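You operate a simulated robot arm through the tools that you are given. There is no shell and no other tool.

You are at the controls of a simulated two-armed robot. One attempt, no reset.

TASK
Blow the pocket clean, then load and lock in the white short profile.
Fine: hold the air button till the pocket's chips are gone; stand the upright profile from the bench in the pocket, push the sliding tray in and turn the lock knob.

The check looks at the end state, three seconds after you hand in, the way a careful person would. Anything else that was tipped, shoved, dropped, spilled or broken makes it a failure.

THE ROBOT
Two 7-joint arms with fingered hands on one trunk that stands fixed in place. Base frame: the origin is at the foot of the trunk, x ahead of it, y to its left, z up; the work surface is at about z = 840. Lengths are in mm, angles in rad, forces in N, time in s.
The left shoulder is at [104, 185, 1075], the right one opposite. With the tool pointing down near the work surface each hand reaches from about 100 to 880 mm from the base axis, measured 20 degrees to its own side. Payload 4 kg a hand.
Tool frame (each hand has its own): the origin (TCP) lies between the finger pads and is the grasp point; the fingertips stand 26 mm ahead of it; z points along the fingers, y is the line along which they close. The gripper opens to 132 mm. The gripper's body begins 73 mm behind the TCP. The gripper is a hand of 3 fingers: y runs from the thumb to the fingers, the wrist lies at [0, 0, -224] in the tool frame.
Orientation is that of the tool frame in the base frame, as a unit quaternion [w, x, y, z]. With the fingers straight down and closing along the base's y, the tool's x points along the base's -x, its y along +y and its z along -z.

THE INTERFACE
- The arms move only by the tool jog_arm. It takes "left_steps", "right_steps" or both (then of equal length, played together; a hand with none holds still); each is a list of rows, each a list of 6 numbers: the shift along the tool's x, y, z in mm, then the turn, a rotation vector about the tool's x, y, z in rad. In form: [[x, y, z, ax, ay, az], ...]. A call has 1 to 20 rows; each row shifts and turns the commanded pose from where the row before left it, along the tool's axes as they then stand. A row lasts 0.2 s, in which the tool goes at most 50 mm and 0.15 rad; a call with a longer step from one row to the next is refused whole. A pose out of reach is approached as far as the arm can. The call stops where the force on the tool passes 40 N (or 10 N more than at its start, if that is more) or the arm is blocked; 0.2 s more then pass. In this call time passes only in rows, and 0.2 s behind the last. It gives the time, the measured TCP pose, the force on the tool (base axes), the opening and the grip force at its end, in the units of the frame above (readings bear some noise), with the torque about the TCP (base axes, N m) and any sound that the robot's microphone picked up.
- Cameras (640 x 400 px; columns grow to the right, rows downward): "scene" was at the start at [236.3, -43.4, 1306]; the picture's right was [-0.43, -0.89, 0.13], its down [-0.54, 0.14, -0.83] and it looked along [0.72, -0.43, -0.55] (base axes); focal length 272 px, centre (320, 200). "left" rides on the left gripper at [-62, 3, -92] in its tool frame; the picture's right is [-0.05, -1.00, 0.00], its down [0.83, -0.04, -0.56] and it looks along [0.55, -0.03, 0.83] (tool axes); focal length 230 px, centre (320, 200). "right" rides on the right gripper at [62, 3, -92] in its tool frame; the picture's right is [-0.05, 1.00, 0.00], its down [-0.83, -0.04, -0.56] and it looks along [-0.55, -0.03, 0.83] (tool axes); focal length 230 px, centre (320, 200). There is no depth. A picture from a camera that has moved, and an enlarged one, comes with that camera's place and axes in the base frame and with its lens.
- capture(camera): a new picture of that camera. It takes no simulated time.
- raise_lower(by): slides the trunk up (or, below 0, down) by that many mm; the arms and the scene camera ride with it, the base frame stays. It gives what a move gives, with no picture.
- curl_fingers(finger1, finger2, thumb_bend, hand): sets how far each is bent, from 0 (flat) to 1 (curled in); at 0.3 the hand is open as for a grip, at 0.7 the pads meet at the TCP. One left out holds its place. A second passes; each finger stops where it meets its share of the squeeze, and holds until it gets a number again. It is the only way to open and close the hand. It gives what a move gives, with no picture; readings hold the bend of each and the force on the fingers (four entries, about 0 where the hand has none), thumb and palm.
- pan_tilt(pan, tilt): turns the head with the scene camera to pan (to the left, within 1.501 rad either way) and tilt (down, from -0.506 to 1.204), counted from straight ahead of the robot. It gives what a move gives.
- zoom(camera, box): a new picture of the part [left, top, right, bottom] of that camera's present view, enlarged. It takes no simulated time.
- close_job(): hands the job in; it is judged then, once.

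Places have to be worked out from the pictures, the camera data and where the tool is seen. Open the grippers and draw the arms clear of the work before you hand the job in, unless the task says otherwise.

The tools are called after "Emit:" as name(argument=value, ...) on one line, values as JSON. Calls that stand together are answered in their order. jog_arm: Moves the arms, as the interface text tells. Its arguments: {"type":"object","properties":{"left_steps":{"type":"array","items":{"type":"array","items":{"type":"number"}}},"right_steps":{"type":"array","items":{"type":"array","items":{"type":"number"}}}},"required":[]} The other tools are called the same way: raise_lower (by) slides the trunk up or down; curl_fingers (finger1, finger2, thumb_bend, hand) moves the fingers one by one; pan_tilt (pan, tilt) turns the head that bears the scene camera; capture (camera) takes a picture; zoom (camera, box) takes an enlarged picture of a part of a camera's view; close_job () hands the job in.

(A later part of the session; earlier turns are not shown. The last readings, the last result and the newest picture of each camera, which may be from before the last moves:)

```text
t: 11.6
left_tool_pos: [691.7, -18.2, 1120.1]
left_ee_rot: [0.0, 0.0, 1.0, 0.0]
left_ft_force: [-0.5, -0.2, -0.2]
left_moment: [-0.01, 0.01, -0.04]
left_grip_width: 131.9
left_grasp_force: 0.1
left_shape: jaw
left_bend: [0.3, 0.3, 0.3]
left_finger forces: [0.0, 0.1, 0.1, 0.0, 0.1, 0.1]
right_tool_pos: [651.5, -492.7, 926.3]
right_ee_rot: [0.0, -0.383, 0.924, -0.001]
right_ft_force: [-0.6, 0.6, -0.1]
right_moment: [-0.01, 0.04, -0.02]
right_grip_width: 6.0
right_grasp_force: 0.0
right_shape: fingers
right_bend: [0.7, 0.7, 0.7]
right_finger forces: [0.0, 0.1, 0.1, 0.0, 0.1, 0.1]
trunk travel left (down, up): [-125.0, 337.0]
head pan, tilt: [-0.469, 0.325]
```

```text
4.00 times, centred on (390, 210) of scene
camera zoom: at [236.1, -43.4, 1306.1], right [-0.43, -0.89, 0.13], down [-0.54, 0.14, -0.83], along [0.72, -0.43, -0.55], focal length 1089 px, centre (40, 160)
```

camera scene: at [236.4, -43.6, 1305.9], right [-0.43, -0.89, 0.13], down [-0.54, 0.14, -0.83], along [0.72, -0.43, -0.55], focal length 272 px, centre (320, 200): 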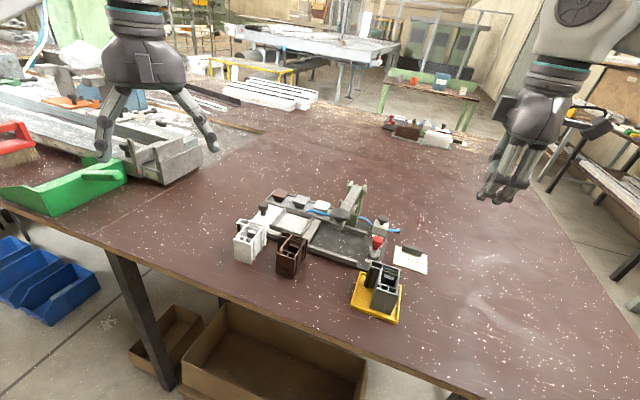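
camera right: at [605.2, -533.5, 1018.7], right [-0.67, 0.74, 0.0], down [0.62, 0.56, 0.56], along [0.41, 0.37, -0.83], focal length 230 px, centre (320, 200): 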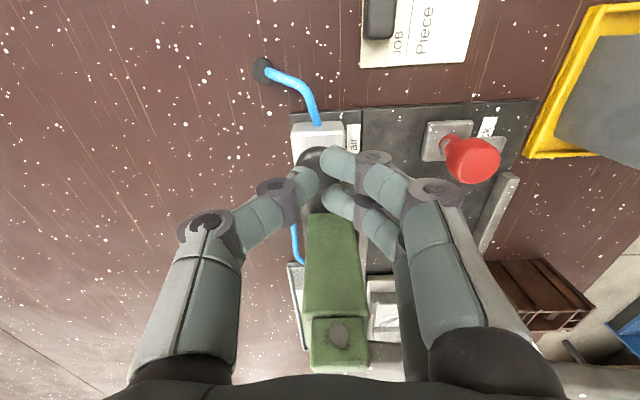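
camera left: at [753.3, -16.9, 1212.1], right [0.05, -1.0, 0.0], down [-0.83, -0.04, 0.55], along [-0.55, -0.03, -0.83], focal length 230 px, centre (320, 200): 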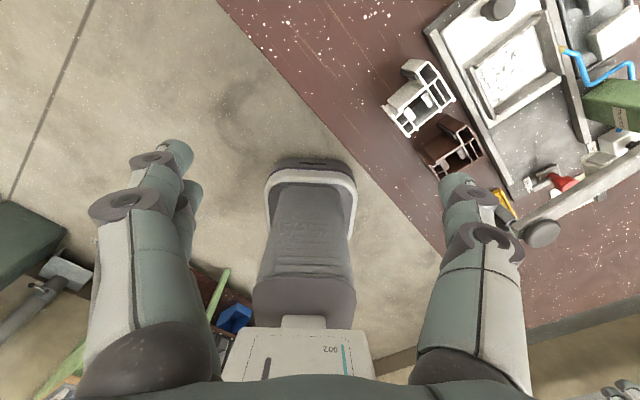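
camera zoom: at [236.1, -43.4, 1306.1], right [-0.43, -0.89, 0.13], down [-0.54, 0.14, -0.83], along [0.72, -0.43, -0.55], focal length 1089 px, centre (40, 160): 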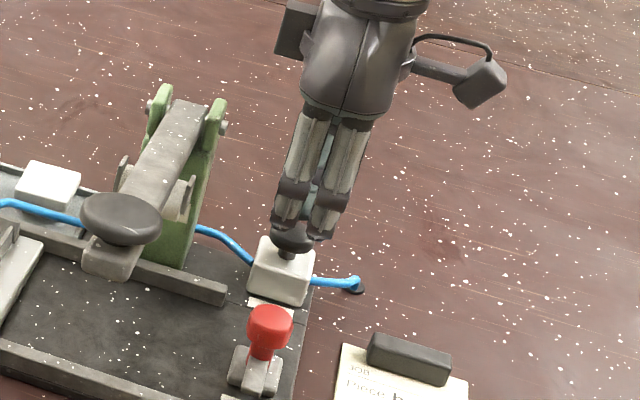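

The tips are just above the button cap. I go on down in small steps and watch the force.

Emit:
jog_arm(right_steps=[[0, 0, 3, 0, 0, 0], [0, 0, 3, 0, 0, 0], [0, 0, 2, 0, 0, 0], [0, 0, 2, 0, 0, 0]])

Emit:
zoom(camera="scene", box=[350, 190, 410, 250])

```text
t: 12.6
left_tool_pos: [692.3, -17.9, 1121.5]
left_ee_rot: [0.0, -0.001, 1.0, 0.0]
left_ft_force: [0.0, -0.1, 0.3]
left_moment: [0.0, 0.0, 0.01]
left_grip_width: 131.6
left_grasp_force: 0.0
left_shape: jaw
left_bend: [0.3, 0.3, 0.3]
left_finger forces: [0.0, 0.0, 0.0, 0.0, 0.0, 0.0]
right_tool_pos: [652.5, -491.7, 917.6]
right_ee_rot: [0.001, -0.383, 0.924, 0.001]
right_ft_force: [1.3, -0.1, 4.0]
right_moment: [-0.03, 0.01, 0.03]
right_grip_width: 5.8
right_grasp_force: 1.5
right_shape: fingers
right_bend: [0.7, 0.7, 0.7]
right_finger forces: [0.4, 0.5, 0.1, 0.0, 2.7, 0.1]
trunk travel left (down, up): [-125.0, 337.0]
head pan, tilt: [-0.469, 0.325]
heard: click
```

```text
6.67 times, centred on (380, 220) of scene
camera zoom: at [236.0, -43.1, 1306.1], right [-0.43, -0.89, 0.13], down [-0.54, 0.14, -0.83], along [0.72, -0.43, -0.55], focal length 1816 px, centre (-80, 67)
```

zoom: 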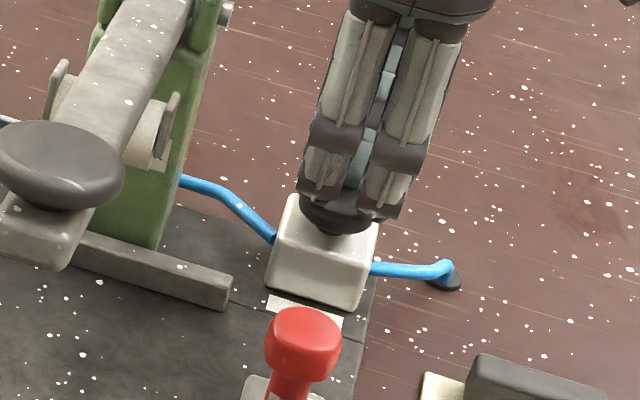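

A click was heard and the cap carries about 4 N. I press 1 mm more and hold, then look at the pocket.

Emit:
jog_arm(right_steps=[[0, 0, 1, 0, 0, 0], [0, 0, 0, 0, 0, 0], [0, 0, 0, 0, 0, 0], [0, 0, 0, 0, 0, 0], [0, 0, 0, 0, 0, 0]])

Emit:
zoom(camera="left", box=[460, 0, 580, 130])

Emit:
zoom(camera="scene", box=[265, 180, 345, 240])

```text
t: 13.8
left_tool_pos: [691.5, -18.2, 1121.2]
left_ee_rot: [-0.001, 0.0, 1.0, 0.0]
left_ft_force: [0.1, -0.2, 0.4]
left_moment: [-0.02, 0.01, 0.01]
left_grip_width: 131.9
left_grasp_force: 0.0
left_shape: jaw
left_bend: [0.3, 0.3, 0.3]
left_finger forces: [0.0, 0.1, 0.1, 0.1, 0.0, 0.0]
right_tool_pos: [651.2, -490.8, 915.2]
right_ee_rot: [0.001, -0.383, 0.924, -0.001]
right_ft_force: [1.6, 0.1, 3.3]
right_moment: [-0.02, -0.07, -0.04]
right_grip_width: 5.4
right_grasp_force: 2.0
right_shape: fingers
right_bend: [0.7, 0.7, 0.7]
right_finger forces: [0.3, 0.5, 0.0, 0.0, 3.3, 0.0]
trunk travel left (down, up): [-125.0, 337.0]
head pan, tilt: [-0.469, 0.325]
```

```text
3.08 times, centred on (520, 65) of left
camera zoom: at [753.2, -13.2, 1212.1], right [0.05, -1.0, 0.0], down [-0.83, -0.04, 0.56], along [-0.55, -0.03, -0.83], focal length 708 px, centre (-295, 615)
```

zoom: 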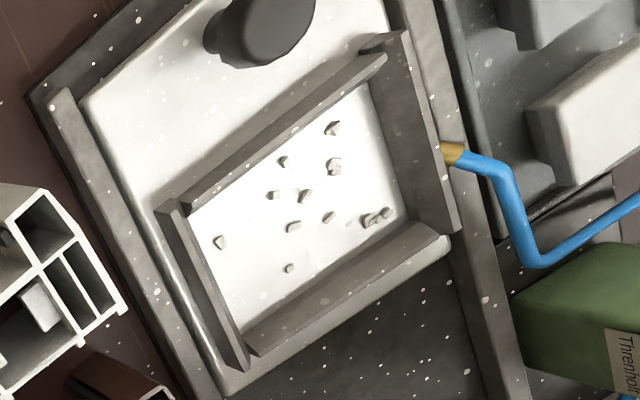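

```text
6.67 times, centred on (305, 210) of scene
camera zoom: at [236.1, -43.1, 1306.0], right [-0.43, -0.89, 0.13], down [-0.54, 0.14, -0.83], along [0.72, -0.43, -0.55], focal length 1816 px, centre (420, 133)
```

zoom: 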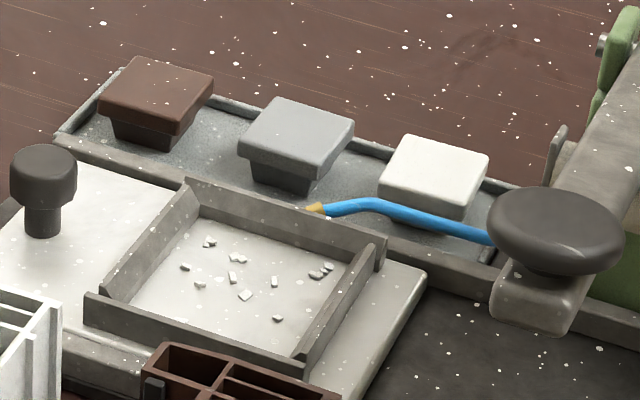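

The air is working: only about a dozen chips are left. I keep holding the button.

Emit:
jog_arm(right_steps=[[0, 0, 0, 0, 0, 0], [0, 0, 0, 0, 0, 0], [0, 0, 0, 0, 0, 0], [0, 0, 0, 0, 0, 0], [0, 0, 0, 0, 0, 0], [0, 0, 0, 0, 0, 0], [0, 0, 0, 0, 0, 0], [0, 0, 0, 0, 0, 0]])

Emit:
zoom(camera="left", box=[460, 0, 580, 130])

Emit:
zoom(camera="scene", box=[265, 180, 345, 240])

```text
t: 15.6
left_tool_pos: [691.7, -17.0, 1119.6]
left_ee_rot: [0.001, -0.001, 1.0, 0.0]
left_ft_force: [0.3, 0.1, 0.2]
left_moment: [-0.03, 0.02, -0.01]
left_grip_width: 131.7
left_grasp_force: 0.0
left_shape: jaw
left_bend: [0.3, 0.3, 0.3]
left_finger forces: [0.1, 0.1, 0.0, 0.0, 0.0, 0.0]
right_tool_pos: [651.9, -490.9, 915.2]
right_ee_rot: [0.0, -0.383, 0.924, 0.0]
right_ft_force: [1.8, 0.2, 4.4]
right_moment: [-0.02, -0.05, -0.01]
right_grip_width: 5.6
right_grasp_force: 1.6
right_shape: fingers
right_bend: [0.7, 0.7, 0.7]
right_finger forces: [0.5, 0.6, 0.1, 0.1, 3.0, 0.0]
trunk travel left (down, up): [-125.0, 337.0]
head pan, tilt: [-0.469, 0.325]
```

```text
3.08 times, centred on (520, 65) of left
camera zoom: at [753.2, -13.2, 1212.1], right [0.05, -1.0, 0.0], down [-0.83, -0.04, 0.56], along [-0.55, -0.03, -0.83], focal length 708 px, centre (-295, 615)
```

zoom: 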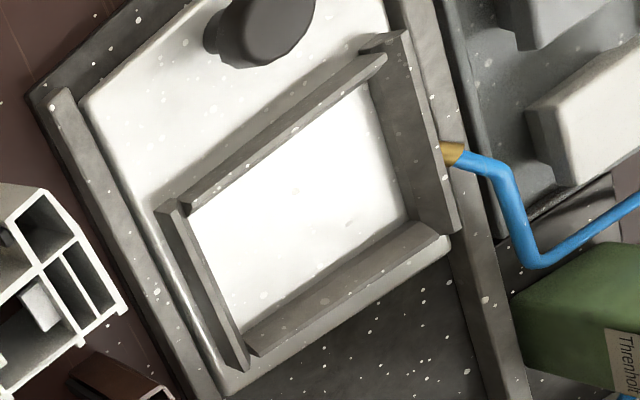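

```text
6.67 times, centred on (305, 210) of scene
camera zoom: at [236.1, -43.0, 1306.0], right [-0.43, -0.89, 0.13], down [-0.54, 0.14, -0.83], along [0.72, -0.43, -0.55], focal length 1816 px, centre (420, 133)
```

zoom: 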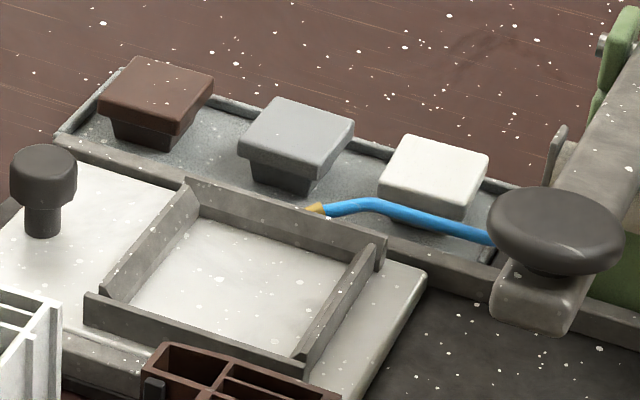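

The pocket looks clean from both sides. I hold one more second for the hidden strip behind the near wall, then lift off straight up.

Emit:
jog_arm(right_steps=[[0, 0, 0, 0, 0, 0], [0, 0, 0, 0, 0, 0], [0, 0, 0, 0, 0, 0], [0, 0, 0, 0, 0, 0], [0, 0, 0, 0, 0, 0], [0, 0, -10, 0, 0, 0], [0, 0, -30, 0, 0, 0], [0, 0, -45, 0, 0, 0], [0, 0, -45, 0, 0, 0]])

Emit:
capture(camera="right")

Emit:
zoom(camera="scene", box=[220, 160, 440, 330])

```text
t: 17.6
left_tool_pos: [690.8, -16.9, 1121.0]
left_ee_rot: [-0.001, 0.0, 1.0, -0.001]
left_ft_force: [0.1, -0.6, -0.8]
left_moment: [0.0, -0.01, -0.01]
left_grip_width: 131.9
left_grasp_force: 0.1
left_shape: jaw
left_bend: [0.3, 0.3, 0.3]
left_finger forces: [0.1, 0.0, 0.1, 0.0, 0.1, 0.1]
right_tool_pos: [651.8, -490.0, 1047.3]
right_ee_rot: [0.0, -0.383, 0.924, 0.0]
right_ft_force: [0.4, 0.0, 0.2]
right_moment: [-0.01, -0.04, -0.05]
right_grip_width: 5.5
right_grasp_force: 0.1
right_shape: fingers
right_bend: [0.7, 0.7, 0.7]
right_finger forces: [0.0, 0.1, 0.0, 0.0, 0.0, 0.0]
trunk travel left (down, up): [-125.0, 337.0]
head pan, tilt: [-0.469, 0.325]
```

```text
taken
camera right: at [604.8, -532.1, 1138.6], right [-0.67, 0.74, 0.0], down [0.62, 0.56, 0.56], along [0.41, 0.37, -0.83], focal length 230 px, centre (320, 200)
```

right: 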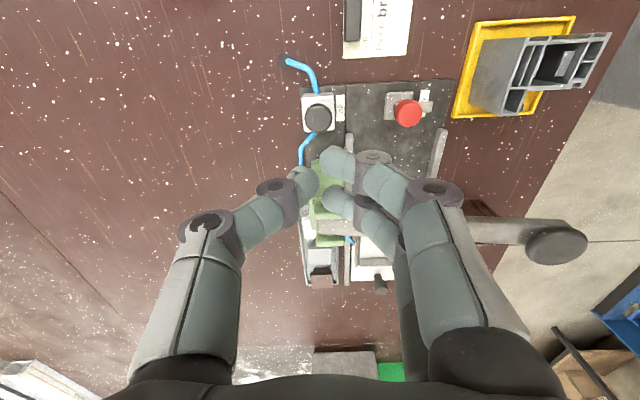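

```text
2.35 times, centred on (330, 245) of scene
camera zoom: at [235.6, -42.8, 1306.2], right [-0.43, -0.89, 0.13], down [-0.54, 0.14, -0.83], along [0.72, -0.43, -0.55], focal length 641 px, centre (296, 94)
```

zoom: 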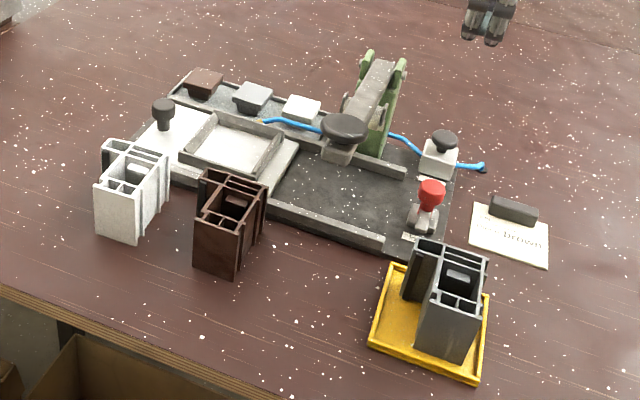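

Button is released and the pocket is clean. Next I raise the right hand well above the lever, and shift the left hand 100 mm to its own side to make room, then re-measure the white profile.

Emit:
jog_arm(left_steps=[[0, 35, 0, 0, 0, 0], [0, 35, 0, 0, 0, 0], [0, 30, 0, 0, 0, 0]], right_steps=[[0, 0, -30, 0, 0, 0], [0, 0, -30, 0, 0, 0], [0, 0, -25, 0, 0, 0]])

Emit:
zoom(camera="left", box=[440, 40, 560, 160])

Emit:
zoom(camera="left", box=[460, 60, 540, 150])

Emit:
zoom(camera="scene", box=[225, 205, 285, 275])

```text
t: 18.4
left_tool_pos: [690.8, 83.7, 1118.1]
left_ee_rot: [0.0, -0.001, 1.0, -0.001]
left_ft_force: [0.8, -0.1, -1.0]
left_moment: [-0.03, 0.04, 0.01]
left_grip_width: 131.8
left_grasp_force: 0.0
left_shape: jaw
left_bend: [0.3, 0.3, 0.3]
left_finger forces: [0.0, 0.0, 0.0, 0.0, 0.0, 0.0]
right_tool_pos: [651.4, -489.9, 1129.5]
right_ee_rot: [0.0, -0.382, 0.924, 0.0]
right_ft_force: [-0.6, 0.2, 1.1]
right_moment: [-0.05, 0.0, 0.01]
right_grip_width: 5.9
right_grasp_force: 0.2
right_shape: fingers
right_bend: [0.7, 0.7, 0.7]
right_finger forces: [0.0, 0.1, 0.1, 0.0, 0.0, 0.0]
trunk travel left (down, up): [-125.0, 337.0]
head pan, tilt: [-0.469, 0.325]
```

```text
3.33 times, centred on (500, 100) of left
camera zoom: at [753.3, 88.0, 1211.4], right [0.05, -1.0, 0.0], down [-0.83, -0.04, 0.56], along [-0.55, -0.03, -0.83], focal length 767 px, centre (-280, 533)
```

zoom: 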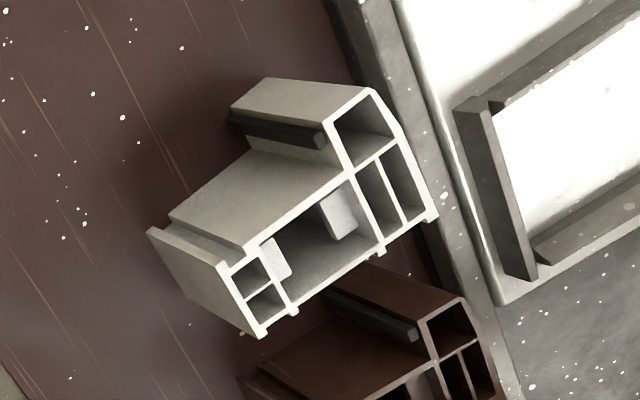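

```text
4.44 times, centred on (500, 105) of left
camera zoom: at [753.3, 88.0, 1211.4], right [0.05, -1.0, 0.0], down [-0.83, -0.04, 0.56], along [-0.55, -0.03, -0.83], focal length 1022 px, centre (-480, 622)
```

zoom: 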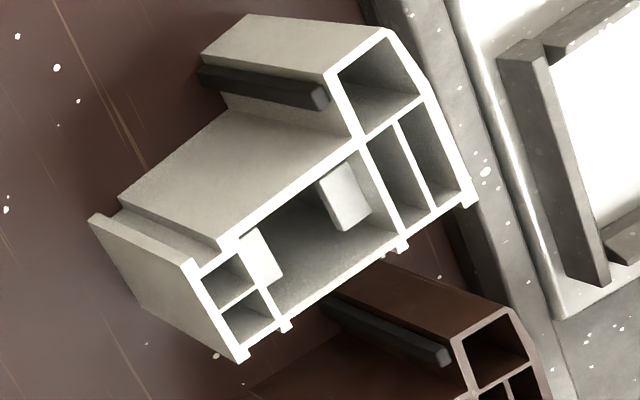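

```text
5.71 times, centred on (255, 240) of scene
camera zoom: at [236.5, -42.4, 1305.9], right [-0.43, -0.89, 0.13], down [-0.54, 0.14, -0.83], along [0.72, -0.43, -0.55], focal length 1556 px, centre (691, -29)
```

zoom: 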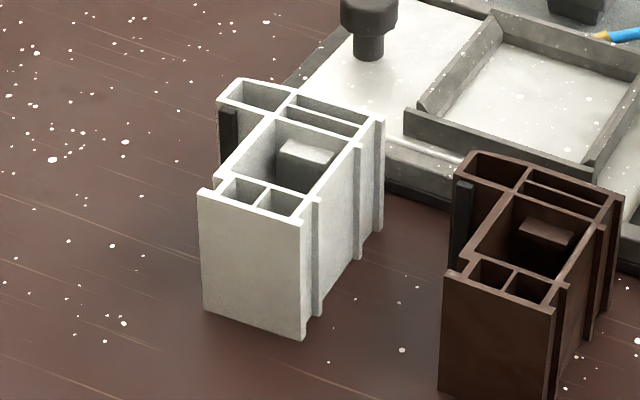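

The refined profile axes give yaw ≈46° and a grip centre between its two flat faces at about (693,-151.5). I move the right hand high over it, and open the fingers part-way so they fit between profile and rail.

Emit:
jog_arm(right_steps=[[-33.6, 26.2, 0, 0, 0, 0], [-33.6, 26.2, 0, 0, 0, 0], [-33.6, 26.2, 0, 0, 0, 0], [-33.6, 26.2, 0, 0, 0, 0], [-33.6, 26.2, 0, 0, 0, 0], [-33.6, 26.2, 0, 0, 0, 0], [-33.6, 26.2, 0, 0, 0, 0], [-33.6, 26.2, 0, 0, 0, -0.02]])

Emit:
curl_fingers(hand="right", finger1=0.42, finger2=0.42, thumb_bend=0.42)

Emit:
capture(camera="right")

Emit:
capture(camera="left")

Emit:
capture(camera="scene")

```text
t: 20.2
left_tool_pos: [692.0, 83.2, 1117.8]
left_ee_rot: [-0.001, 0.0, 1.0, -0.001]
left_ft_force: [-0.3, 0.7, -0.1]
left_moment: [0.0, 0.04, -0.02]
left_grip_width: 131.9
left_grasp_force: 0.0
left_shape: jaw
left_bend: [0.3, 0.3, 0.3]
left_finger forces: [0.0, 0.0, 0.0, 0.0, 0.0, 0.0]
right_tool_pos: [646.1, -195.1, 1113.1]
right_ee_rot: [0.0, -0.39, 0.921, 0.001]
right_ft_force: [0.3, -0.4, -0.6]
right_moment: [-0.02, 0.02, 0.0]
right_grip_width: 5.8
right_grasp_force: 0.1
right_shape: fingers
right_bend: [0.7, 0.7, 0.7]
right_finger forces: [0.1, 0.0, 0.0, 0.0, 0.1, 0.0]
right hand out of reach, approached as far as the arm can: row 6, 7, 8
trunk travel left (down, up): [-125.0, 337.0]
head pan, tilt: [-0.469, 0.325]
```

```text
t: 21.2
left_tool_pos: [690.4, 82.9, 1118.7]
left_ee_rot: [0.0, 0.0, 1.0, 0.0]
left_ft_force: [0.6, 0.0, 0.3]
left_moment: [-0.01, -0.01, 0.02]
left_grip_width: 131.7
left_grasp_force: 0.1
left_shape: jaw
left_bend: [0.3, 0.3, 0.3]
left_finger forces: [0.1, 0.1, 0.0, 0.0, 0.1, 0.0]
right_tool_pos: [645.0, -194.9, 1115.0]
right_ee_rot: [0.0, -0.39, 0.921, 0.001]
right_ft_force: [-0.3, 0.1, 0.1]
right_moment: [-0.06, -0.03, -0.04]
right_grip_width: 94.0
right_grasp_force: 0.2
right_shape: fingers
right_bend: [0.42, 0.42, 0.42]
right_finger forces: [0.1, 0.1, 0.1, 0.0, 0.0, 0.1]
trunk travel left (down, up): [-125.0, 337.0]
head pan, tilt: [-0.469, 0.325]
```

```text
taken
camera right: at [599.9, -237.6, 1206.2], right [-0.68, 0.73, 0.0], down [0.61, 0.57, 0.56], along [0.41, 0.38, -0.83], focal length 230 px, centre (320, 200)
```

right: 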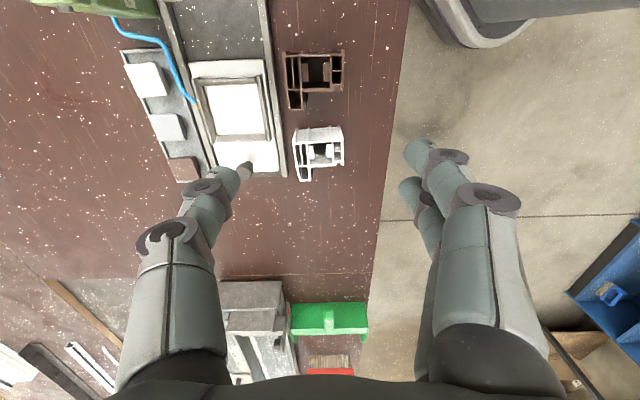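

```text
taken
camera left: at [753.3, 87.1, 1211.6], right [0.05, -1.0, 0.0], down [-0.83, -0.04, 0.56], along [-0.55, -0.03, -0.83], focal length 230 px, centre (320, 200)
```

left: 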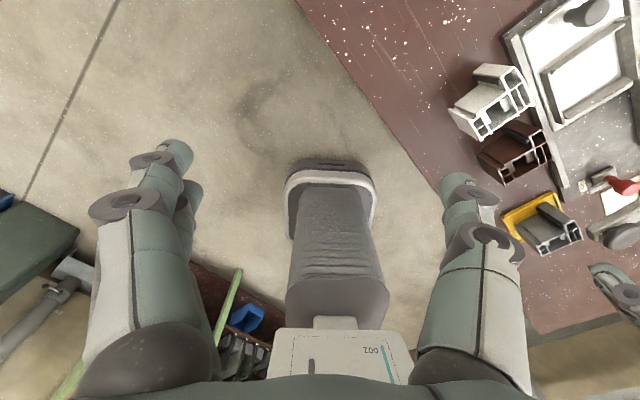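

```text
taken
camera scene: at [236.5, -43.3, 1305.9], right [-0.43, -0.89, 0.13], down [-0.54, 0.14, -0.83], along [0.72, -0.43, -0.55], focal length 272 px, centre (320, 200)
```

scene: 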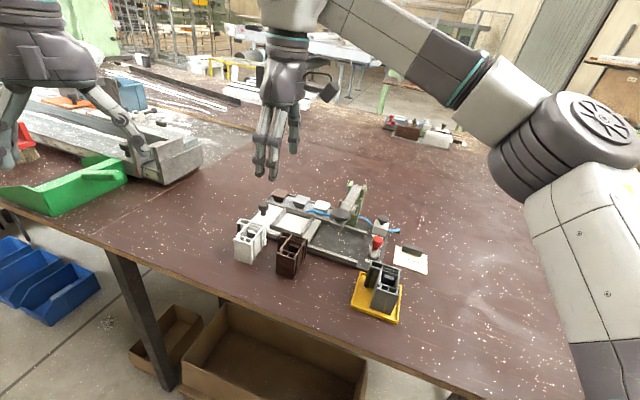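

The arm could not go on at that height (wrist limit), stopping at (645,-195,1115). It should be easier lower; I come straight down 110 mm (tips still about 75 mm above the profiles) and read where it is.

Emit:
jog_arm(right_steps=[[0, 0, 22, 0, 0, 0], [0, 0, 22, 0, 0, 0], [0, 0, 22, 0, 0, 0], [0, 0, 22, 0, 0, 0], [0, 0, 22, 0, 0, 0]])

Emit:
capture(camera="right")

Emit:
capture(camera="scene")

```text
t: 22.4
left_tool_pos: [691.9, 83.0, 1118.8]
left_ee_rot: [-0.001, 0.001, 1.0, 0.0]
left_ft_force: [0.5, 0.2, -0.1]
left_moment: [0.0, 0.01, 0.03]
left_grip_width: 131.9
left_grasp_force: 0.0
left_shape: jaw
left_bend: [0.3, 0.3, 0.3]
left_finger forces: [0.1, 0.1, 0.0, 0.0, 0.0, 0.0]
right_tool_pos: [645.4, -196.7, 1002.8]
right_ee_rot: [0.0, -0.391, 0.92, 0.0]
right_ft_force: [0.5, -0.3, 0.1]
right_moment: [0.01, -0.01, 0.02]
right_grip_width: 94.3
right_grasp_force: 0.1
right_shape: fingers
right_bend: [0.42, 0.42, 0.42]
right_finger forces: [0.0, 0.0, 0.0, 0.1, 0.0, 0.1]
trunk travel left (down, up): [-125.0, 337.0]
head pan, tilt: [-0.469, 0.325]
```

```text
taken
camera right: at [600.8, -238.6, 1095.4], right [-0.68, 0.73, 0.0], down [0.61, 0.57, 0.56], along [0.41, 0.38, -0.83], focal length 230 px, centre (320, 200)
```

right: 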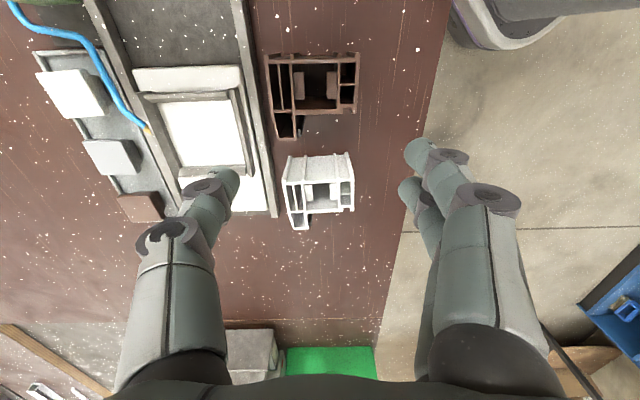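

```text
taken
camera scene: at [236.9, -43.6, 1305.8], right [-0.43, -0.89, 0.13], down [-0.54, 0.14, -0.83], along [0.72, -0.43, -0.55], focal length 272 px, centre (320, 200)
```

scene: 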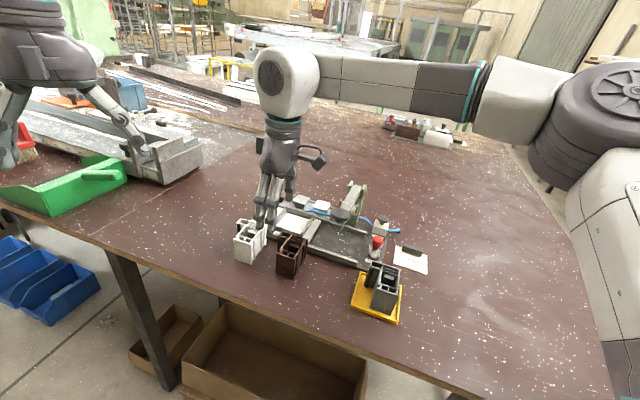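

Reading confirms the pose follows the measured place. I now shift 66 mm along the tool's -x to be over the white profile's grip centre.

Emit:
jog_arm(right_steps=[[-22, -1, 5, 0, 0, 0], [-22, -1, 5, 0, 0, 0], [-21.6, -1, 5, 0, 0, 0]])

Emit:
capture(camera="right")

Emit:
zoom(camera="left", box=[400, 20, 600, 180])

Emit:
zoom(camera="scene", box=[200, 140, 320, 280])

```text
t: 23.2
left_tool_pos: [689.5, 83.9, 1120.9]
left_ee_rot: [0.001, -0.001, 1.0, -0.001]
left_ft_force: [0.2, 0.0, 0.2]
left_moment: [0.06, 0.0, -0.01]
left_grip_width: 131.6
left_grasp_force: 0.0
left_shape: jaw
left_bend: [0.3, 0.3, 0.3]
left_finger forces: [0.0, 0.0, 0.0, 0.0, 0.1, 0.0]
right_tool_pos: [672.0, -175.6, 986.3]
right_ee_rot: [0.001, -0.391, 0.92, -0.001]
right_ft_force: [-0.8, -0.2, 1.2]
right_moment: [-0.02, -0.02, 0.02]
right_grip_width: 94.6
right_grasp_force: 0.1
right_shape: fingers
right_bend: [0.42, 0.42, 0.42]
right_finger forces: [0.1, 0.0, 0.0, 0.1, 0.0, 0.1]
right hand out of reach, approached as far as the arm can: row 2, 3
trunk travel left (down, up): [-125.0, 337.0]
head pan, tilt: [-0.469, 0.325]
```

```text
taken
camera right: at [627.1, -217.8, 1079.0], right [-0.68, 0.73, 0.0], down [0.61, 0.57, 0.56], along [0.41, 0.38, -0.83], focal length 230 px, centre (320, 200)
```

right: 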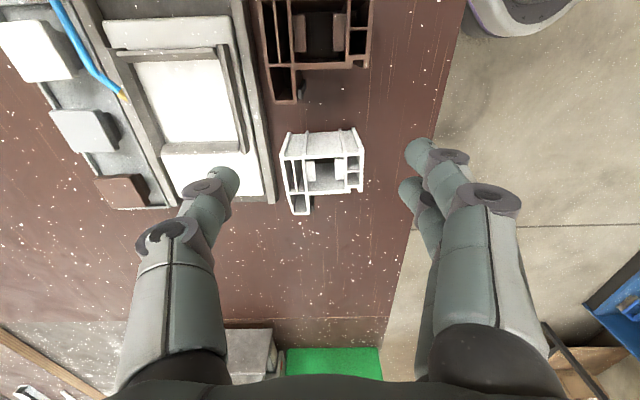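

```text
2.50 times, centred on (500, 100) of left
camera zoom: at [751.9, 86.9, 1213.0], right [0.05, -1.0, 0.0], down [-0.83, -0.04, 0.55], along [-0.55, -0.03, -0.83], focal length 575 px, centre (-130, 450)
```

zoom: 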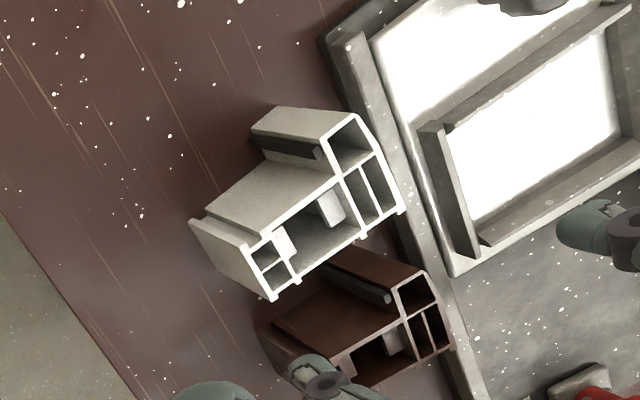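

```text
2.86 times, centred on (260, 210) of scene
camera zoom: at [235.0, -43.2, 1306.5], right [-0.43, -0.89, 0.13], down [-0.54, 0.14, -0.83], along [0.72, -0.43, -0.55], focal length 778 px, centre (491, 171)
```

zoom: 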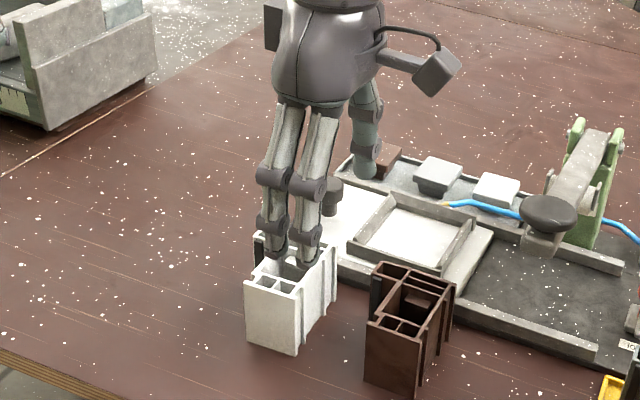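

The right hand stops short when moving left at this height (limit around y≈-175), though the limit eases as the hand gets lower relative to the shoulder. I raise the trunk 150 mm to give the arm a better posture.

Emit:
raise_lower(by=150)

Emit:
jog_arm(right_steps=[[0, 0, 30, 0, 0, 0], [0, 0, 30, 0, 0, 0], [0, 0, 30, 0, 0, 0], [0, 0, 30, 0, 0, 0], [0, 0, 30, 0, 0, 0], [-15, -1, 0, 0, 0, 0], [-15, -1, 0, 0, 0, 0]])

Emit:
capture(camera="scene")

Emit:
capture(camera="right")

```text
t: 24.9
left_tool_pos: [688.6, 83.1, 1274.1]
left_ee_rot: [0.004, 0.0, 1.0, -0.001]
left_ft_force: [-0.2, 0.6, -0.1]
left_moment: [0.01, 0.01, -0.02]
left_grip_width: 131.9
left_grasp_force: 0.0
left_shape: jaw
left_bend: [0.3, 0.3, 0.3]
left_finger forces: [0.1, 0.1, 0.0, 0.1, 0.0, 0.0]
right_tool_pos: [618.0, -175.0, 1263.7]
right_ee_rot: [0.088, -0.389, 0.916, -0.037]
right_ft_force: [-0.2, 0.8, 0.9]
right_moment: [-0.02, 0.02, 0.03]
right_grip_width: 94.3
right_grasp_force: 0.0
right_shape: fingers
right_bend: [0.42, 0.42, 0.42]
right_finger forces: [0.1, 0.0, 0.0, 0.1, 0.0, 0.0]
trunk travel left (down, up): [-275.0, 187.0]
head pan, tilt: [-0.469, 0.325]
```

```text
t: 26.6
left_tool_pos: [687.3, 81.7, 1274.7]
left_ee_rot: [0.005, 0.0, 1.0, 0.0]
left_ft_force: [-0.3, -0.4, 0.2]
left_moment: [0.01, -0.01, 0.04]
left_grip_width: 131.8
left_grasp_force: 0.1
left_shape: jaw
left_bend: [0.3, 0.3, 0.3]
left_finger forces: [0.0, 0.1, 0.0, 0.0, 0.1, 0.1]
right_tool_pos: [651.5, -170.2, 1120.1]
right_ee_rot: [0.089, -0.388, 0.917, -0.037]
right_ft_force: [0.2, -1.1, -0.4]
right_moment: [0.0, 0.02, -0.01]
right_grip_width: 94.7
right_grasp_force: 0.1
right_shape: fingers
right_bend: [0.42, 0.42, 0.42]
right_finger forces: [0.1, 0.0, 0.0, 0.1, 0.0, 0.1]
right hand out of reach, approached as far as the arm can: row 6, 7
trunk travel left (down, up): [-275.0, 187.0]
head pan, tilt: [-0.469, 0.325]
```

```text
taken
camera scene: at [124.6, -43.3, 1497.8], right [-0.45, -0.89, 0.04], down [-0.37, 0.14, -0.92], along [0.81, -0.43, -0.39], focal length 272 px, centre (320, 200)
```

scene: 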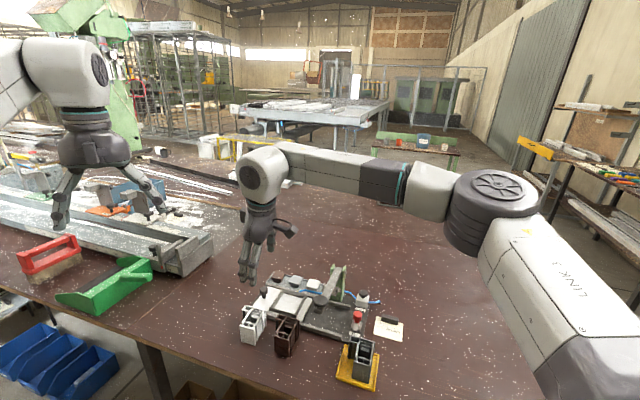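

```text
taken
camera right: at [588.1, -213.3, 1201.9], right [-0.67, 0.73, -0.13], down [0.49, 0.57, 0.66], along [0.56, 0.38, -0.74], focal length 230 px, centre (320, 200)
```

right: 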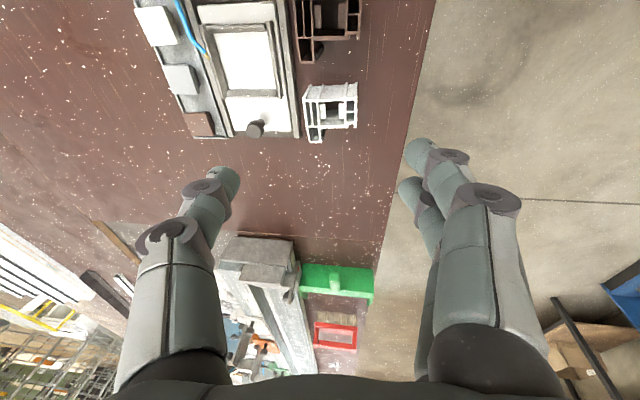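

The trunk lift also tilts it, so it brings no gain; the pattern of limits points to the hand's roll joint being at its stop at this yaw. I turn the hand the other way (clockwise by 90°) up here where all is clear, and take out the small tilt.

Emit:
jog_arm(right_steps=[[0, 0, 0, 0, 0, 0.143], [0, 0, 0, 0, 0, 0.143], [0, 0, 0, 0, 0, 0.143], [0, 0, 0, 0, 0, 0.143], [0, 0, 0, 0, 0, 0.143], [0, 0, 0, 0, 0, 0.143], [0, 0, 0, 0, 0, 0.143], [0, 0, 0, 0, 0, 0.143], [0, 0, 0, 0, 0, 0.143], [0, 0, 0, 0, 0, 0.143], [0, 0, 0, 0, 0, 0.143], [0, 0, 0, 0.067, 0.0695, 0], [0, 0, 0, 0.067, 0.0695, 0]])

Emit:
capture(camera="scene")

```text
t: 29.4
left_tool_pos: [688.2, 81.6, 1273.7]
left_ee_rot: [0.004, 0.0, 1.0, -0.001]
left_ft_force: [-0.1, 0.9, -0.8]
left_moment: [0.02, 0.02, 0.02]
left_grip_width: 132.0
left_grasp_force: 0.1
left_shape: jaw
left_bend: [0.3, 0.3, 0.3]
left_finger forces: [0.1, 0.0, 0.0, 0.0, 0.1, 0.1]
right_tool_pos: [625.4, -191.5, 1119.2]
right_ee_rot: [-0.001, 0.376, 0.927, 0.001]
right_ft_force: [0.4, -0.1, 1.0]
right_moment: [-0.03, 0.01, 0.01]
right_grip_width: 94.6
right_grasp_force: 0.0
right_shape: fingers
right_bend: [0.42, 0.42, 0.42]
right_finger forces: [0.1, 0.0, 0.1, 0.1, 0.0, 0.0]
right hand out of reach, approached as far as the arm can: row 12, 13
trunk travel left (down, up): [-275.0, 187.0]
head pan, tilt: [-0.469, 0.325]
```

```text
taken
camera scene: at [125.5, -43.6, 1497.6], right [-0.45, -0.89, 0.04], down [-0.37, 0.14, -0.92], along [0.81, -0.43, -0.4], focal length 272 px, centre (320, 200)
```

scene: 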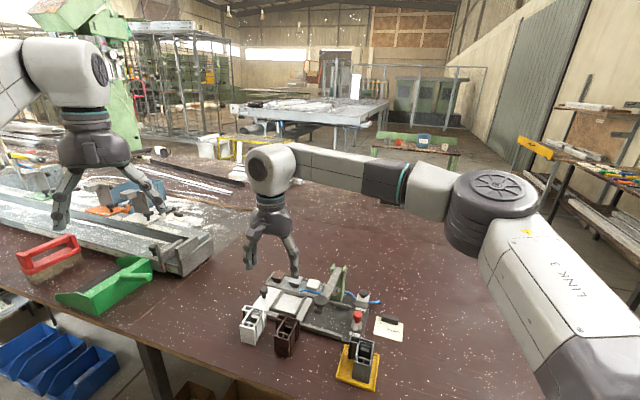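

Even turned, the limit stays at the same place, so it is the arm's posture (elbow far out) rather than the roll. I retract the hand toward the body to let the elbow refold, then bring the trunk back down to where it was.

Emit:
jog_arm(right_steps=[[25.2, -30, -5, 0, 0, 0], [25.2, -30, -5, 0, 0, 0], [25.2, -30, -5, 0, 0, 0], [25.2, -30, -5, 0, 0, 0], [25.2, -30, -5, 0, 0, 0]])

Emit:
raise_lower(by=-150)

Emit:
capture(camera="scene")

```text
t: 30.6
left_tool_pos: [685.8, 83.4, 1276.7]
left_ee_rot: [0.006, 0.0, 1.0, 0.0]
left_ft_force: [-0.6, -0.4, 0.1]
left_moment: [-0.02, 0.01, 0.0]
left_grip_width: 132.0
left_grasp_force: 0.0
left_shape: jaw
left_bend: [0.3, 0.3, 0.3]
left_finger forces: [0.0, 0.0, 0.0, 0.0, 0.1, 0.0]
right_tool_pos: [426.5, -211.2, 1145.1]
right_ee_rot: [0.0, 0.376, 0.927, 0.002]
right_ft_force: [-0.6, -0.4, -0.3]
right_moment: [-0.02, -0.04, 0.0]
right_grip_width: 94.2
right_grasp_force: 0.1
right_shape: fingers
right_bend: [0.42, 0.42, 0.42]
right_finger forces: [0.1, 0.0, 0.0, 0.0, 0.0, 0.0]
trunk travel left (down, up): [-275.0, 187.0]
head pan, tilt: [-0.469, 0.325]
```

```text
t: 32.3
left_tool_pos: [685.7, 80.6, 1125.7]
left_ee_rot: [0.006, 0.0, 1.0, 0.0]
left_ft_force: [0.2, 0.7, 0.6]
left_moment: [0.0, -0.03, -0.03]
left_grip_width: 131.8
left_grasp_force: 0.1
left_shape: jaw
left_bend: [0.3, 0.3, 0.3]
left_finger forces: [0.0, 0.1, 0.0, 0.0, 0.0, 0.0]
right_tool_pos: [431.7, -210.2, 993.9]
right_ee_rot: [-0.001, 0.377, 0.926, 0.002]
right_ft_force: [0.3, -0.6, 0.4]
right_moment: [0.02, 0.01, 0.01]
right_grip_width: 94.2
right_grasp_force: 0.2
right_shape: fingers
right_bend: [0.42, 0.42, 0.42]
right_finger forces: [0.1, 0.0, 0.1, 0.1, 0.1, 0.0]
trunk travel left (down, up): [-125.0, 337.0]
head pan, tilt: [-0.469, 0.325]
```

```text
taken
camera scene: at [235.4, -43.3, 1306.4], right [-0.43, -0.89, 0.13], down [-0.54, 0.14, -0.83], along [0.72, -0.43, -0.55], focal length 272 px, centre (320, 200)
```

scene: 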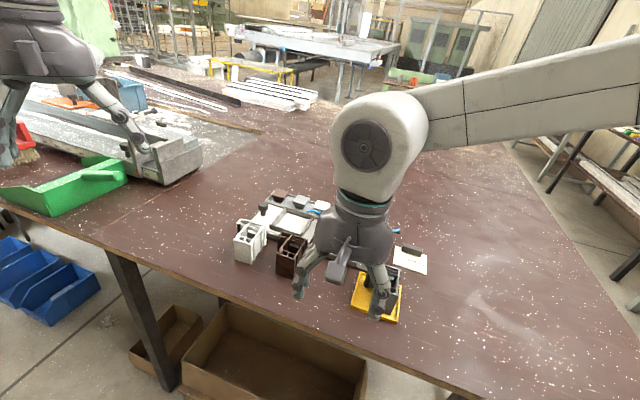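

Trunk is back to its first posture and the right hand is retracted at (432,-210,994). I extend it forward again toward the white profile at a height with 70 mm clearance to test the reach.

Emit:
jog_arm(right_steps=[[-18.5, 33.9, -2.3, 0, 0, 0], [-18.5, 33.9, -2.3, 0, 0, 0], [-18.5, 33.9, -2.3, 0, 0, 0], [-18.5, 33.9, -2.3, 0, 0, 0], [-18.5, 33.9, -2.3, 0, 0, 0], [-18.5, 33.9, -2.3, 0, 0, 0], [-18.5, 33.9, -2.3, 0, 0, 0]])

Emit:
capture(camera="scene")

Emit:
capture(camera="left")

```text
t: 33.9
left_tool_pos: [687.8, 81.1, 1125.1]
left_ee_rot: [0.006, -0.001, 1.0, 0.0]
left_ft_force: [-0.3, 0.3, -0.2]
left_moment: [0.0, 0.01, 0.03]
left_grip_width: 131.7
left_grasp_force: 0.0
left_shape: jaw
left_bend: [0.3, 0.3, 0.3]
left_finger forces: [0.1, 0.0, 0.1, 0.0, 0.0, 0.0]
right_tool_pos: [656.6, -164.3, 1005.6]
right_ee_rot: [-0.002, 0.377, 0.926, 0.0]
right_ft_force: [-0.6, 0.6, 0.3]
right_moment: [-0.02, 0.02, 0.0]
right_grip_width: 94.9
right_grasp_force: 0.0
right_shape: fingers
right_bend: [0.42, 0.42, 0.42]
right_finger forces: [0.0, 0.1, 0.0, 0.0, 0.0, 0.0]
right hand out of reach, approached as far as the arm can: row 5, 6, 7
trunk travel left (down, up): [-125.0, 337.0]
head pan, tilt: [-0.469, 0.325]
```

```text
taken
camera scene: at [235.7, -43.4, 1306.2], right [-0.43, -0.89, 0.13], down [-0.54, 0.14, -0.83], along [0.72, -0.43, -0.55], focal length 272 px, centre (320, 200)
```

scene: 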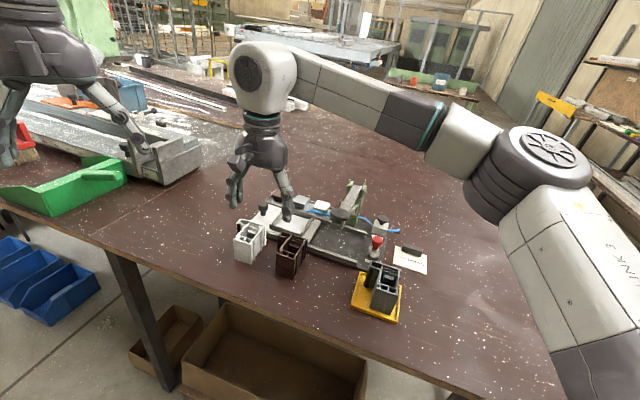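

```text
taken
camera left: at [748.3, 85.7, 1218.0], right [0.05, -1.0, 0.0], down [-0.84, -0.04, 0.55], along [-0.55, -0.03, -0.84], focal length 230 px, centre (320, 200)
```

left: 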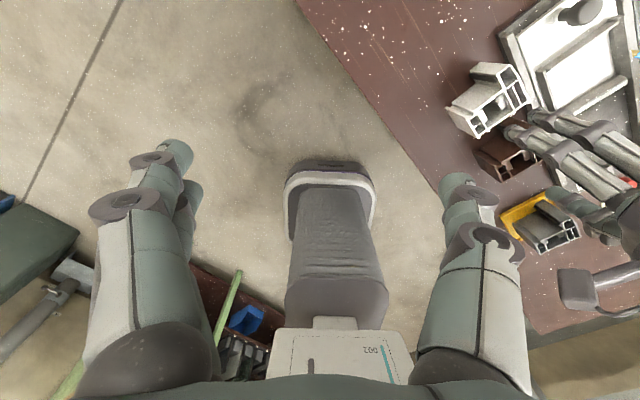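

The reach stops again at about y = -164. To understand the arm posture I look at how the left arm (which reached farther) is folded, by turning the head.

Emit:
pan_tilt(pan=0.6, tilt=0.2)

Emit:
capture(camera="scene")

Emit:
pan_tilt(pan=-1.0, tilt=0.2)

Emit:
capture(camera="scene")

```text
t: 35.2
left_tool_pos: [687.4, 81.3, 1124.7]
left_ee_rot: [0.004, 0.0, 1.0, 0.0]
left_ft_force: [-0.3, 0.6, -1.0]
left_moment: [0.02, -0.03, -0.02]
left_grip_width: 131.6
left_grasp_force: 0.0
left_shape: jaw
left_bend: [0.3, 0.3, 0.3]
left_finger forces: [0.0, 0.0, 0.0, 0.1, 0.0, 0.0]
right_tool_pos: [657.9, -163.6, 1004.9]
right_ee_rot: [-0.001, 0.376, 0.927, 0.0]
right_ft_force: [0.8, 0.4, 0.3]
right_moment: [0.0, 0.0, 0.01]
right_grip_width: 94.5
right_grasp_force: 0.1
right_shape: fingers
right_bend: [0.42, 0.42, 0.42]
right_finger forces: [0.0, 0.1, 0.1, 0.1, 0.0, 0.1]
trunk travel left (down, up): [-125.0, 337.0]
head pan, tilt: [0.6, 0.201]
```

```text
taken
camera scene: at [233.8, 51.5, 1318.8], right [0.54, -0.83, -0.16], down [-0.44, -0.11, -0.89], along [0.72, 0.55, -0.42], focal length 272 px, centre (320, 200)
```

scene: 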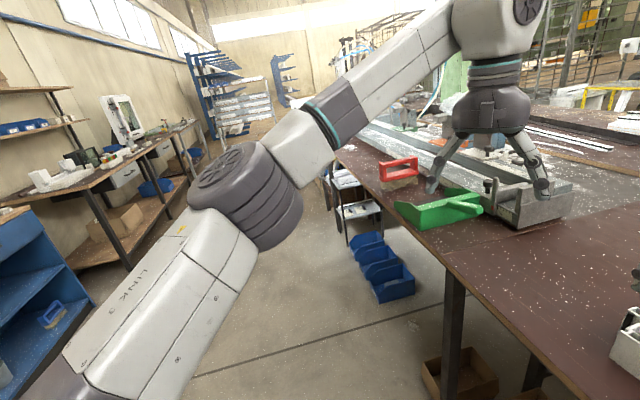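

```text
t: 36.9
left_tool_pos: [687.0, 83.2, 1124.4]
left_ee_rot: [0.005, 0.0, 1.0, 0.0]
left_ft_force: [0.1, -0.9, -0.3]
left_moment: [-0.01, 0.01, 0.0]
left_grip_width: 132.0
left_grasp_force: 0.2
left_shape: jaw
left_bend: [0.3, 0.3, 0.3]
left_finger forces: [0.0, 0.0, 0.0, 0.0, 0.1, 0.0]
right_tool_pos: [657.4, -163.4, 1005.2]
right_ee_rot: [0.0, 0.376, 0.927, 0.0]
right_ft_force: [-0.1, -0.3, 0.2]
right_moment: [-0.01, -0.02, 0.0]
right_grip_width: 94.6
right_grasp_force: 0.1
right_shape: fingers
right_bend: [0.42, 0.42, 0.42]
right_finger forces: [0.0, 0.0, 0.0, 0.0, 0.1, 0.0]
trunk travel left (down, up): [-125.0, 337.0]
head pan, tilt: [-1.0, 0.201]
```

```text
taken
camera scene: at [208.4, -79.4, 1326.4], right [-0.81, -0.54, 0.24], down [-0.38, 0.17, -0.91], along [0.45, -0.82, -0.34], focal length 272 px, centre (320, 200)
```

scene: 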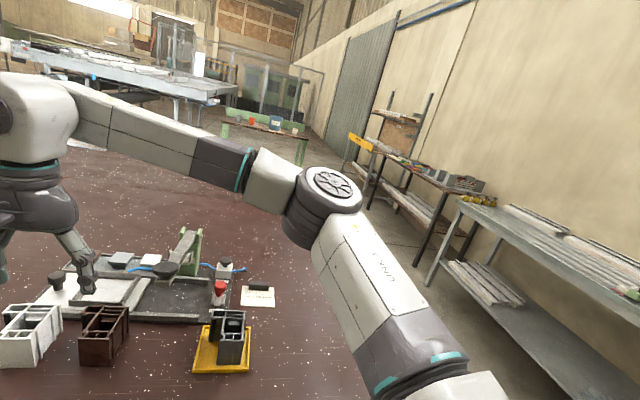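

Both arms fold the same way, and the left one reaches farther in its mirror pose, so the right should too. I clear the left arm back to its side, retract the right hand and turn it to the straight pose, then extend it along the mirror of the left arm's path.

Emit:
pan_tilt(pan=-0.469, tilt=0.325)

Emit:
jog_arm(left_steps=[[30, 25, 0, 0, 0, 0], [30, 25, 0, 0, 0, 0], [30, 25, 0, 0, 0, 0], [30, 25, 0, 0, 0, 0], [30, 25, 0, 0, 0, 0], [30, 25, 0, 0, 0, 0], [30, 0, 0, 0, 0, 0], [30, 0, 0, 0, 0, 0], [0, 0, 0, 0, 0, 0], [0, 0, 0, 0, 0, 0], [0, 0, 0, 0, 0, 0], [0, 0, 0, 0, 0, 0], [0, 0, 0, 0, 0, 0]], right_steps=[[16.6, -28.5, -20, 0, 0, 0], [16.6, -28.5, -20, 0, 0, 0], [16.6, -28.5, -20, 0, 0, 0], [16.6, -28.5, -20, 0, 0, 0], [16.6, -28.5, -20, 0, 0, 0], [16.6, -28.5, -20, 0, 0, 0], [16.6, -28.5, -15, 0, 0, 0], [0, 0, 0, 0, 0, -0.128], [0, 0, 0, 0, 0, -0.128], [0, 0, 0, 0, 0, -0.128], [0, 0, 0, 0, 0, -0.128], [0, 0, 0, 0, 0, -0.128], [0, 0, 0, 0, 0, -0.131]])

```text
t: 37.8
left_tool_pos: [687.6, 82.4, 1124.7]
left_ee_rot: [0.004, 0.0, 1.0, 0.0]
left_ft_force: [1.0, -1.1, 0.5]
left_moment: [0.04, 0.01, -0.02]
left_grip_width: 131.7
left_grasp_force: 0.1
left_shape: jaw
left_bend: [0.3, 0.3, 0.3]
left_finger forces: [0.0, 0.0, 0.0, 0.0, 0.1, 0.0]
right_tool_pos: [657.4, -162.2, 1005.2]
right_ee_rot: [0.0, 0.377, 0.926, 0.0]
right_ft_force: [0.9, 0.3, -0.5]
right_moment: [0.0, 0.01, 0.02]
right_grip_width: 94.5
right_grasp_force: 0.0
right_shape: fingers
right_bend: [0.42, 0.42, 0.42]
right_finger forces: [0.0, 0.1, 0.0, 0.1, 0.0, 0.1]
trunk travel left (down, up): [-125.0, 337.0]
head pan, tilt: [-0.469, 0.325]
```

```text
t: 40.6
left_tool_pos: [447.8, 231.7, 1121.2]
left_ee_rot: [0.003, 0.0, 1.0, 0.0]
left_ft_force: [-0.2, 0.2, -0.5]
left_moment: [-0.01, 0.01, 0.0]
left_grip_width: 132.2
left_grasp_force: 0.0
left_shape: jaw
left_bend: [0.3, 0.3, 0.3]
left_finger forces: [0.0, 0.0, 0.0, 0.0, 0.1, 0.0]
right_tool_pos: [435.0, -225.5, 1142.9]
right_ee_rot: [-0.001, -0.001, 1.0, 0.001]
right_ft_force: [0.4, 0.3, 0.0]
right_moment: [0.03, 0.01, 0.01]
right_grip_width: 94.4
right_grasp_force: 0.1
right_shape: fingers
right_bend: [0.42, 0.42, 0.42]
right_finger forces: [0.1, 0.0, 0.0, 0.0, 0.1, 0.1]
trunk travel left (down, up): [-125.0, 337.0]
head pan, tilt: [-0.469, 0.325]
```

Both arms are retracted and the right hand is straight. I extend it toward (690,-60,1110) along the mirrored path.

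Emit:
jog_arm(right_steps=[[-36.4, 23.6, 4.7, 0, 0, 0], [-36.4, 23.6, 4.7, 0, 0, 0], [-36.4, 23.6, 4.7, 0, 0, 0], [-36.4, 23.6, 4.7, 0, 0, 0], [-36.4, 23.6, 4.7, 0, 0, 0], [-36.4, 23.6, 4.7, 0, 0, 0], [-36.4, 23.6, 4.7, 0, 0, 0]])

Emit:
capture(camera="scene")

```text
t: 42.2
left_tool_pos: [449.2, 231.4, 1121.8]
left_ee_rot: [0.004, 0.001, 1.0, 0.0]
left_ft_force: [0.1, 0.3, 0.3]
left_moment: [-0.02, -0.01, 0.02]
left_grip_width: 131.6
left_grasp_force: 0.2
left_shape: jaw
left_bend: [0.3, 0.3, 0.3]
left_finger forces: [0.0, 0.1, 0.1, 0.0, 0.0, 0.1]
right_tool_pos: [618.1, -160.9, 1087.4]
right_ee_rot: [-0.001, 0.0, 1.0, 0.001]
right_ft_force: [-0.3, -0.4, 0.4]
right_moment: [0.05, 0.02, -0.01]
right_grip_width: 94.6
right_grasp_force: 0.0
right_shape: fingers
right_bend: [0.42, 0.42, 0.42]
right_finger forces: [0.1, 0.0, 0.0, 0.1, 0.0, 0.0]
right hand out of reach, approached as far as the arm can: row 4, 5, 6, 7
trunk travel left (down, up): [-125.0, 337.0]
head pan, tilt: [-0.469, 0.325]
```

```text
taken
camera scene: at [237.0, -43.6, 1305.8], right [-0.43, -0.89, 0.13], down [-0.54, 0.14, -0.83], along [0.72, -0.43, -0.55], focal length 272 px, centre (320, 200)
```

scene: 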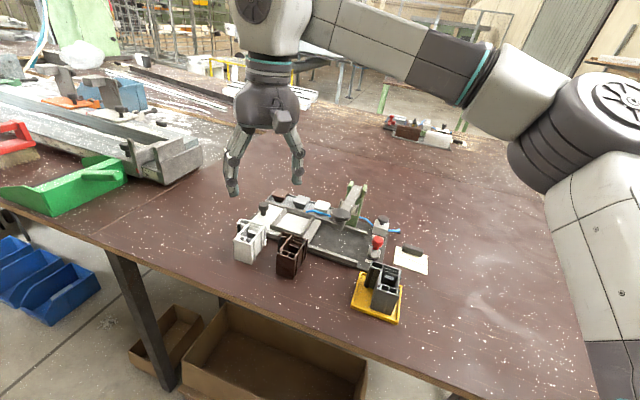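

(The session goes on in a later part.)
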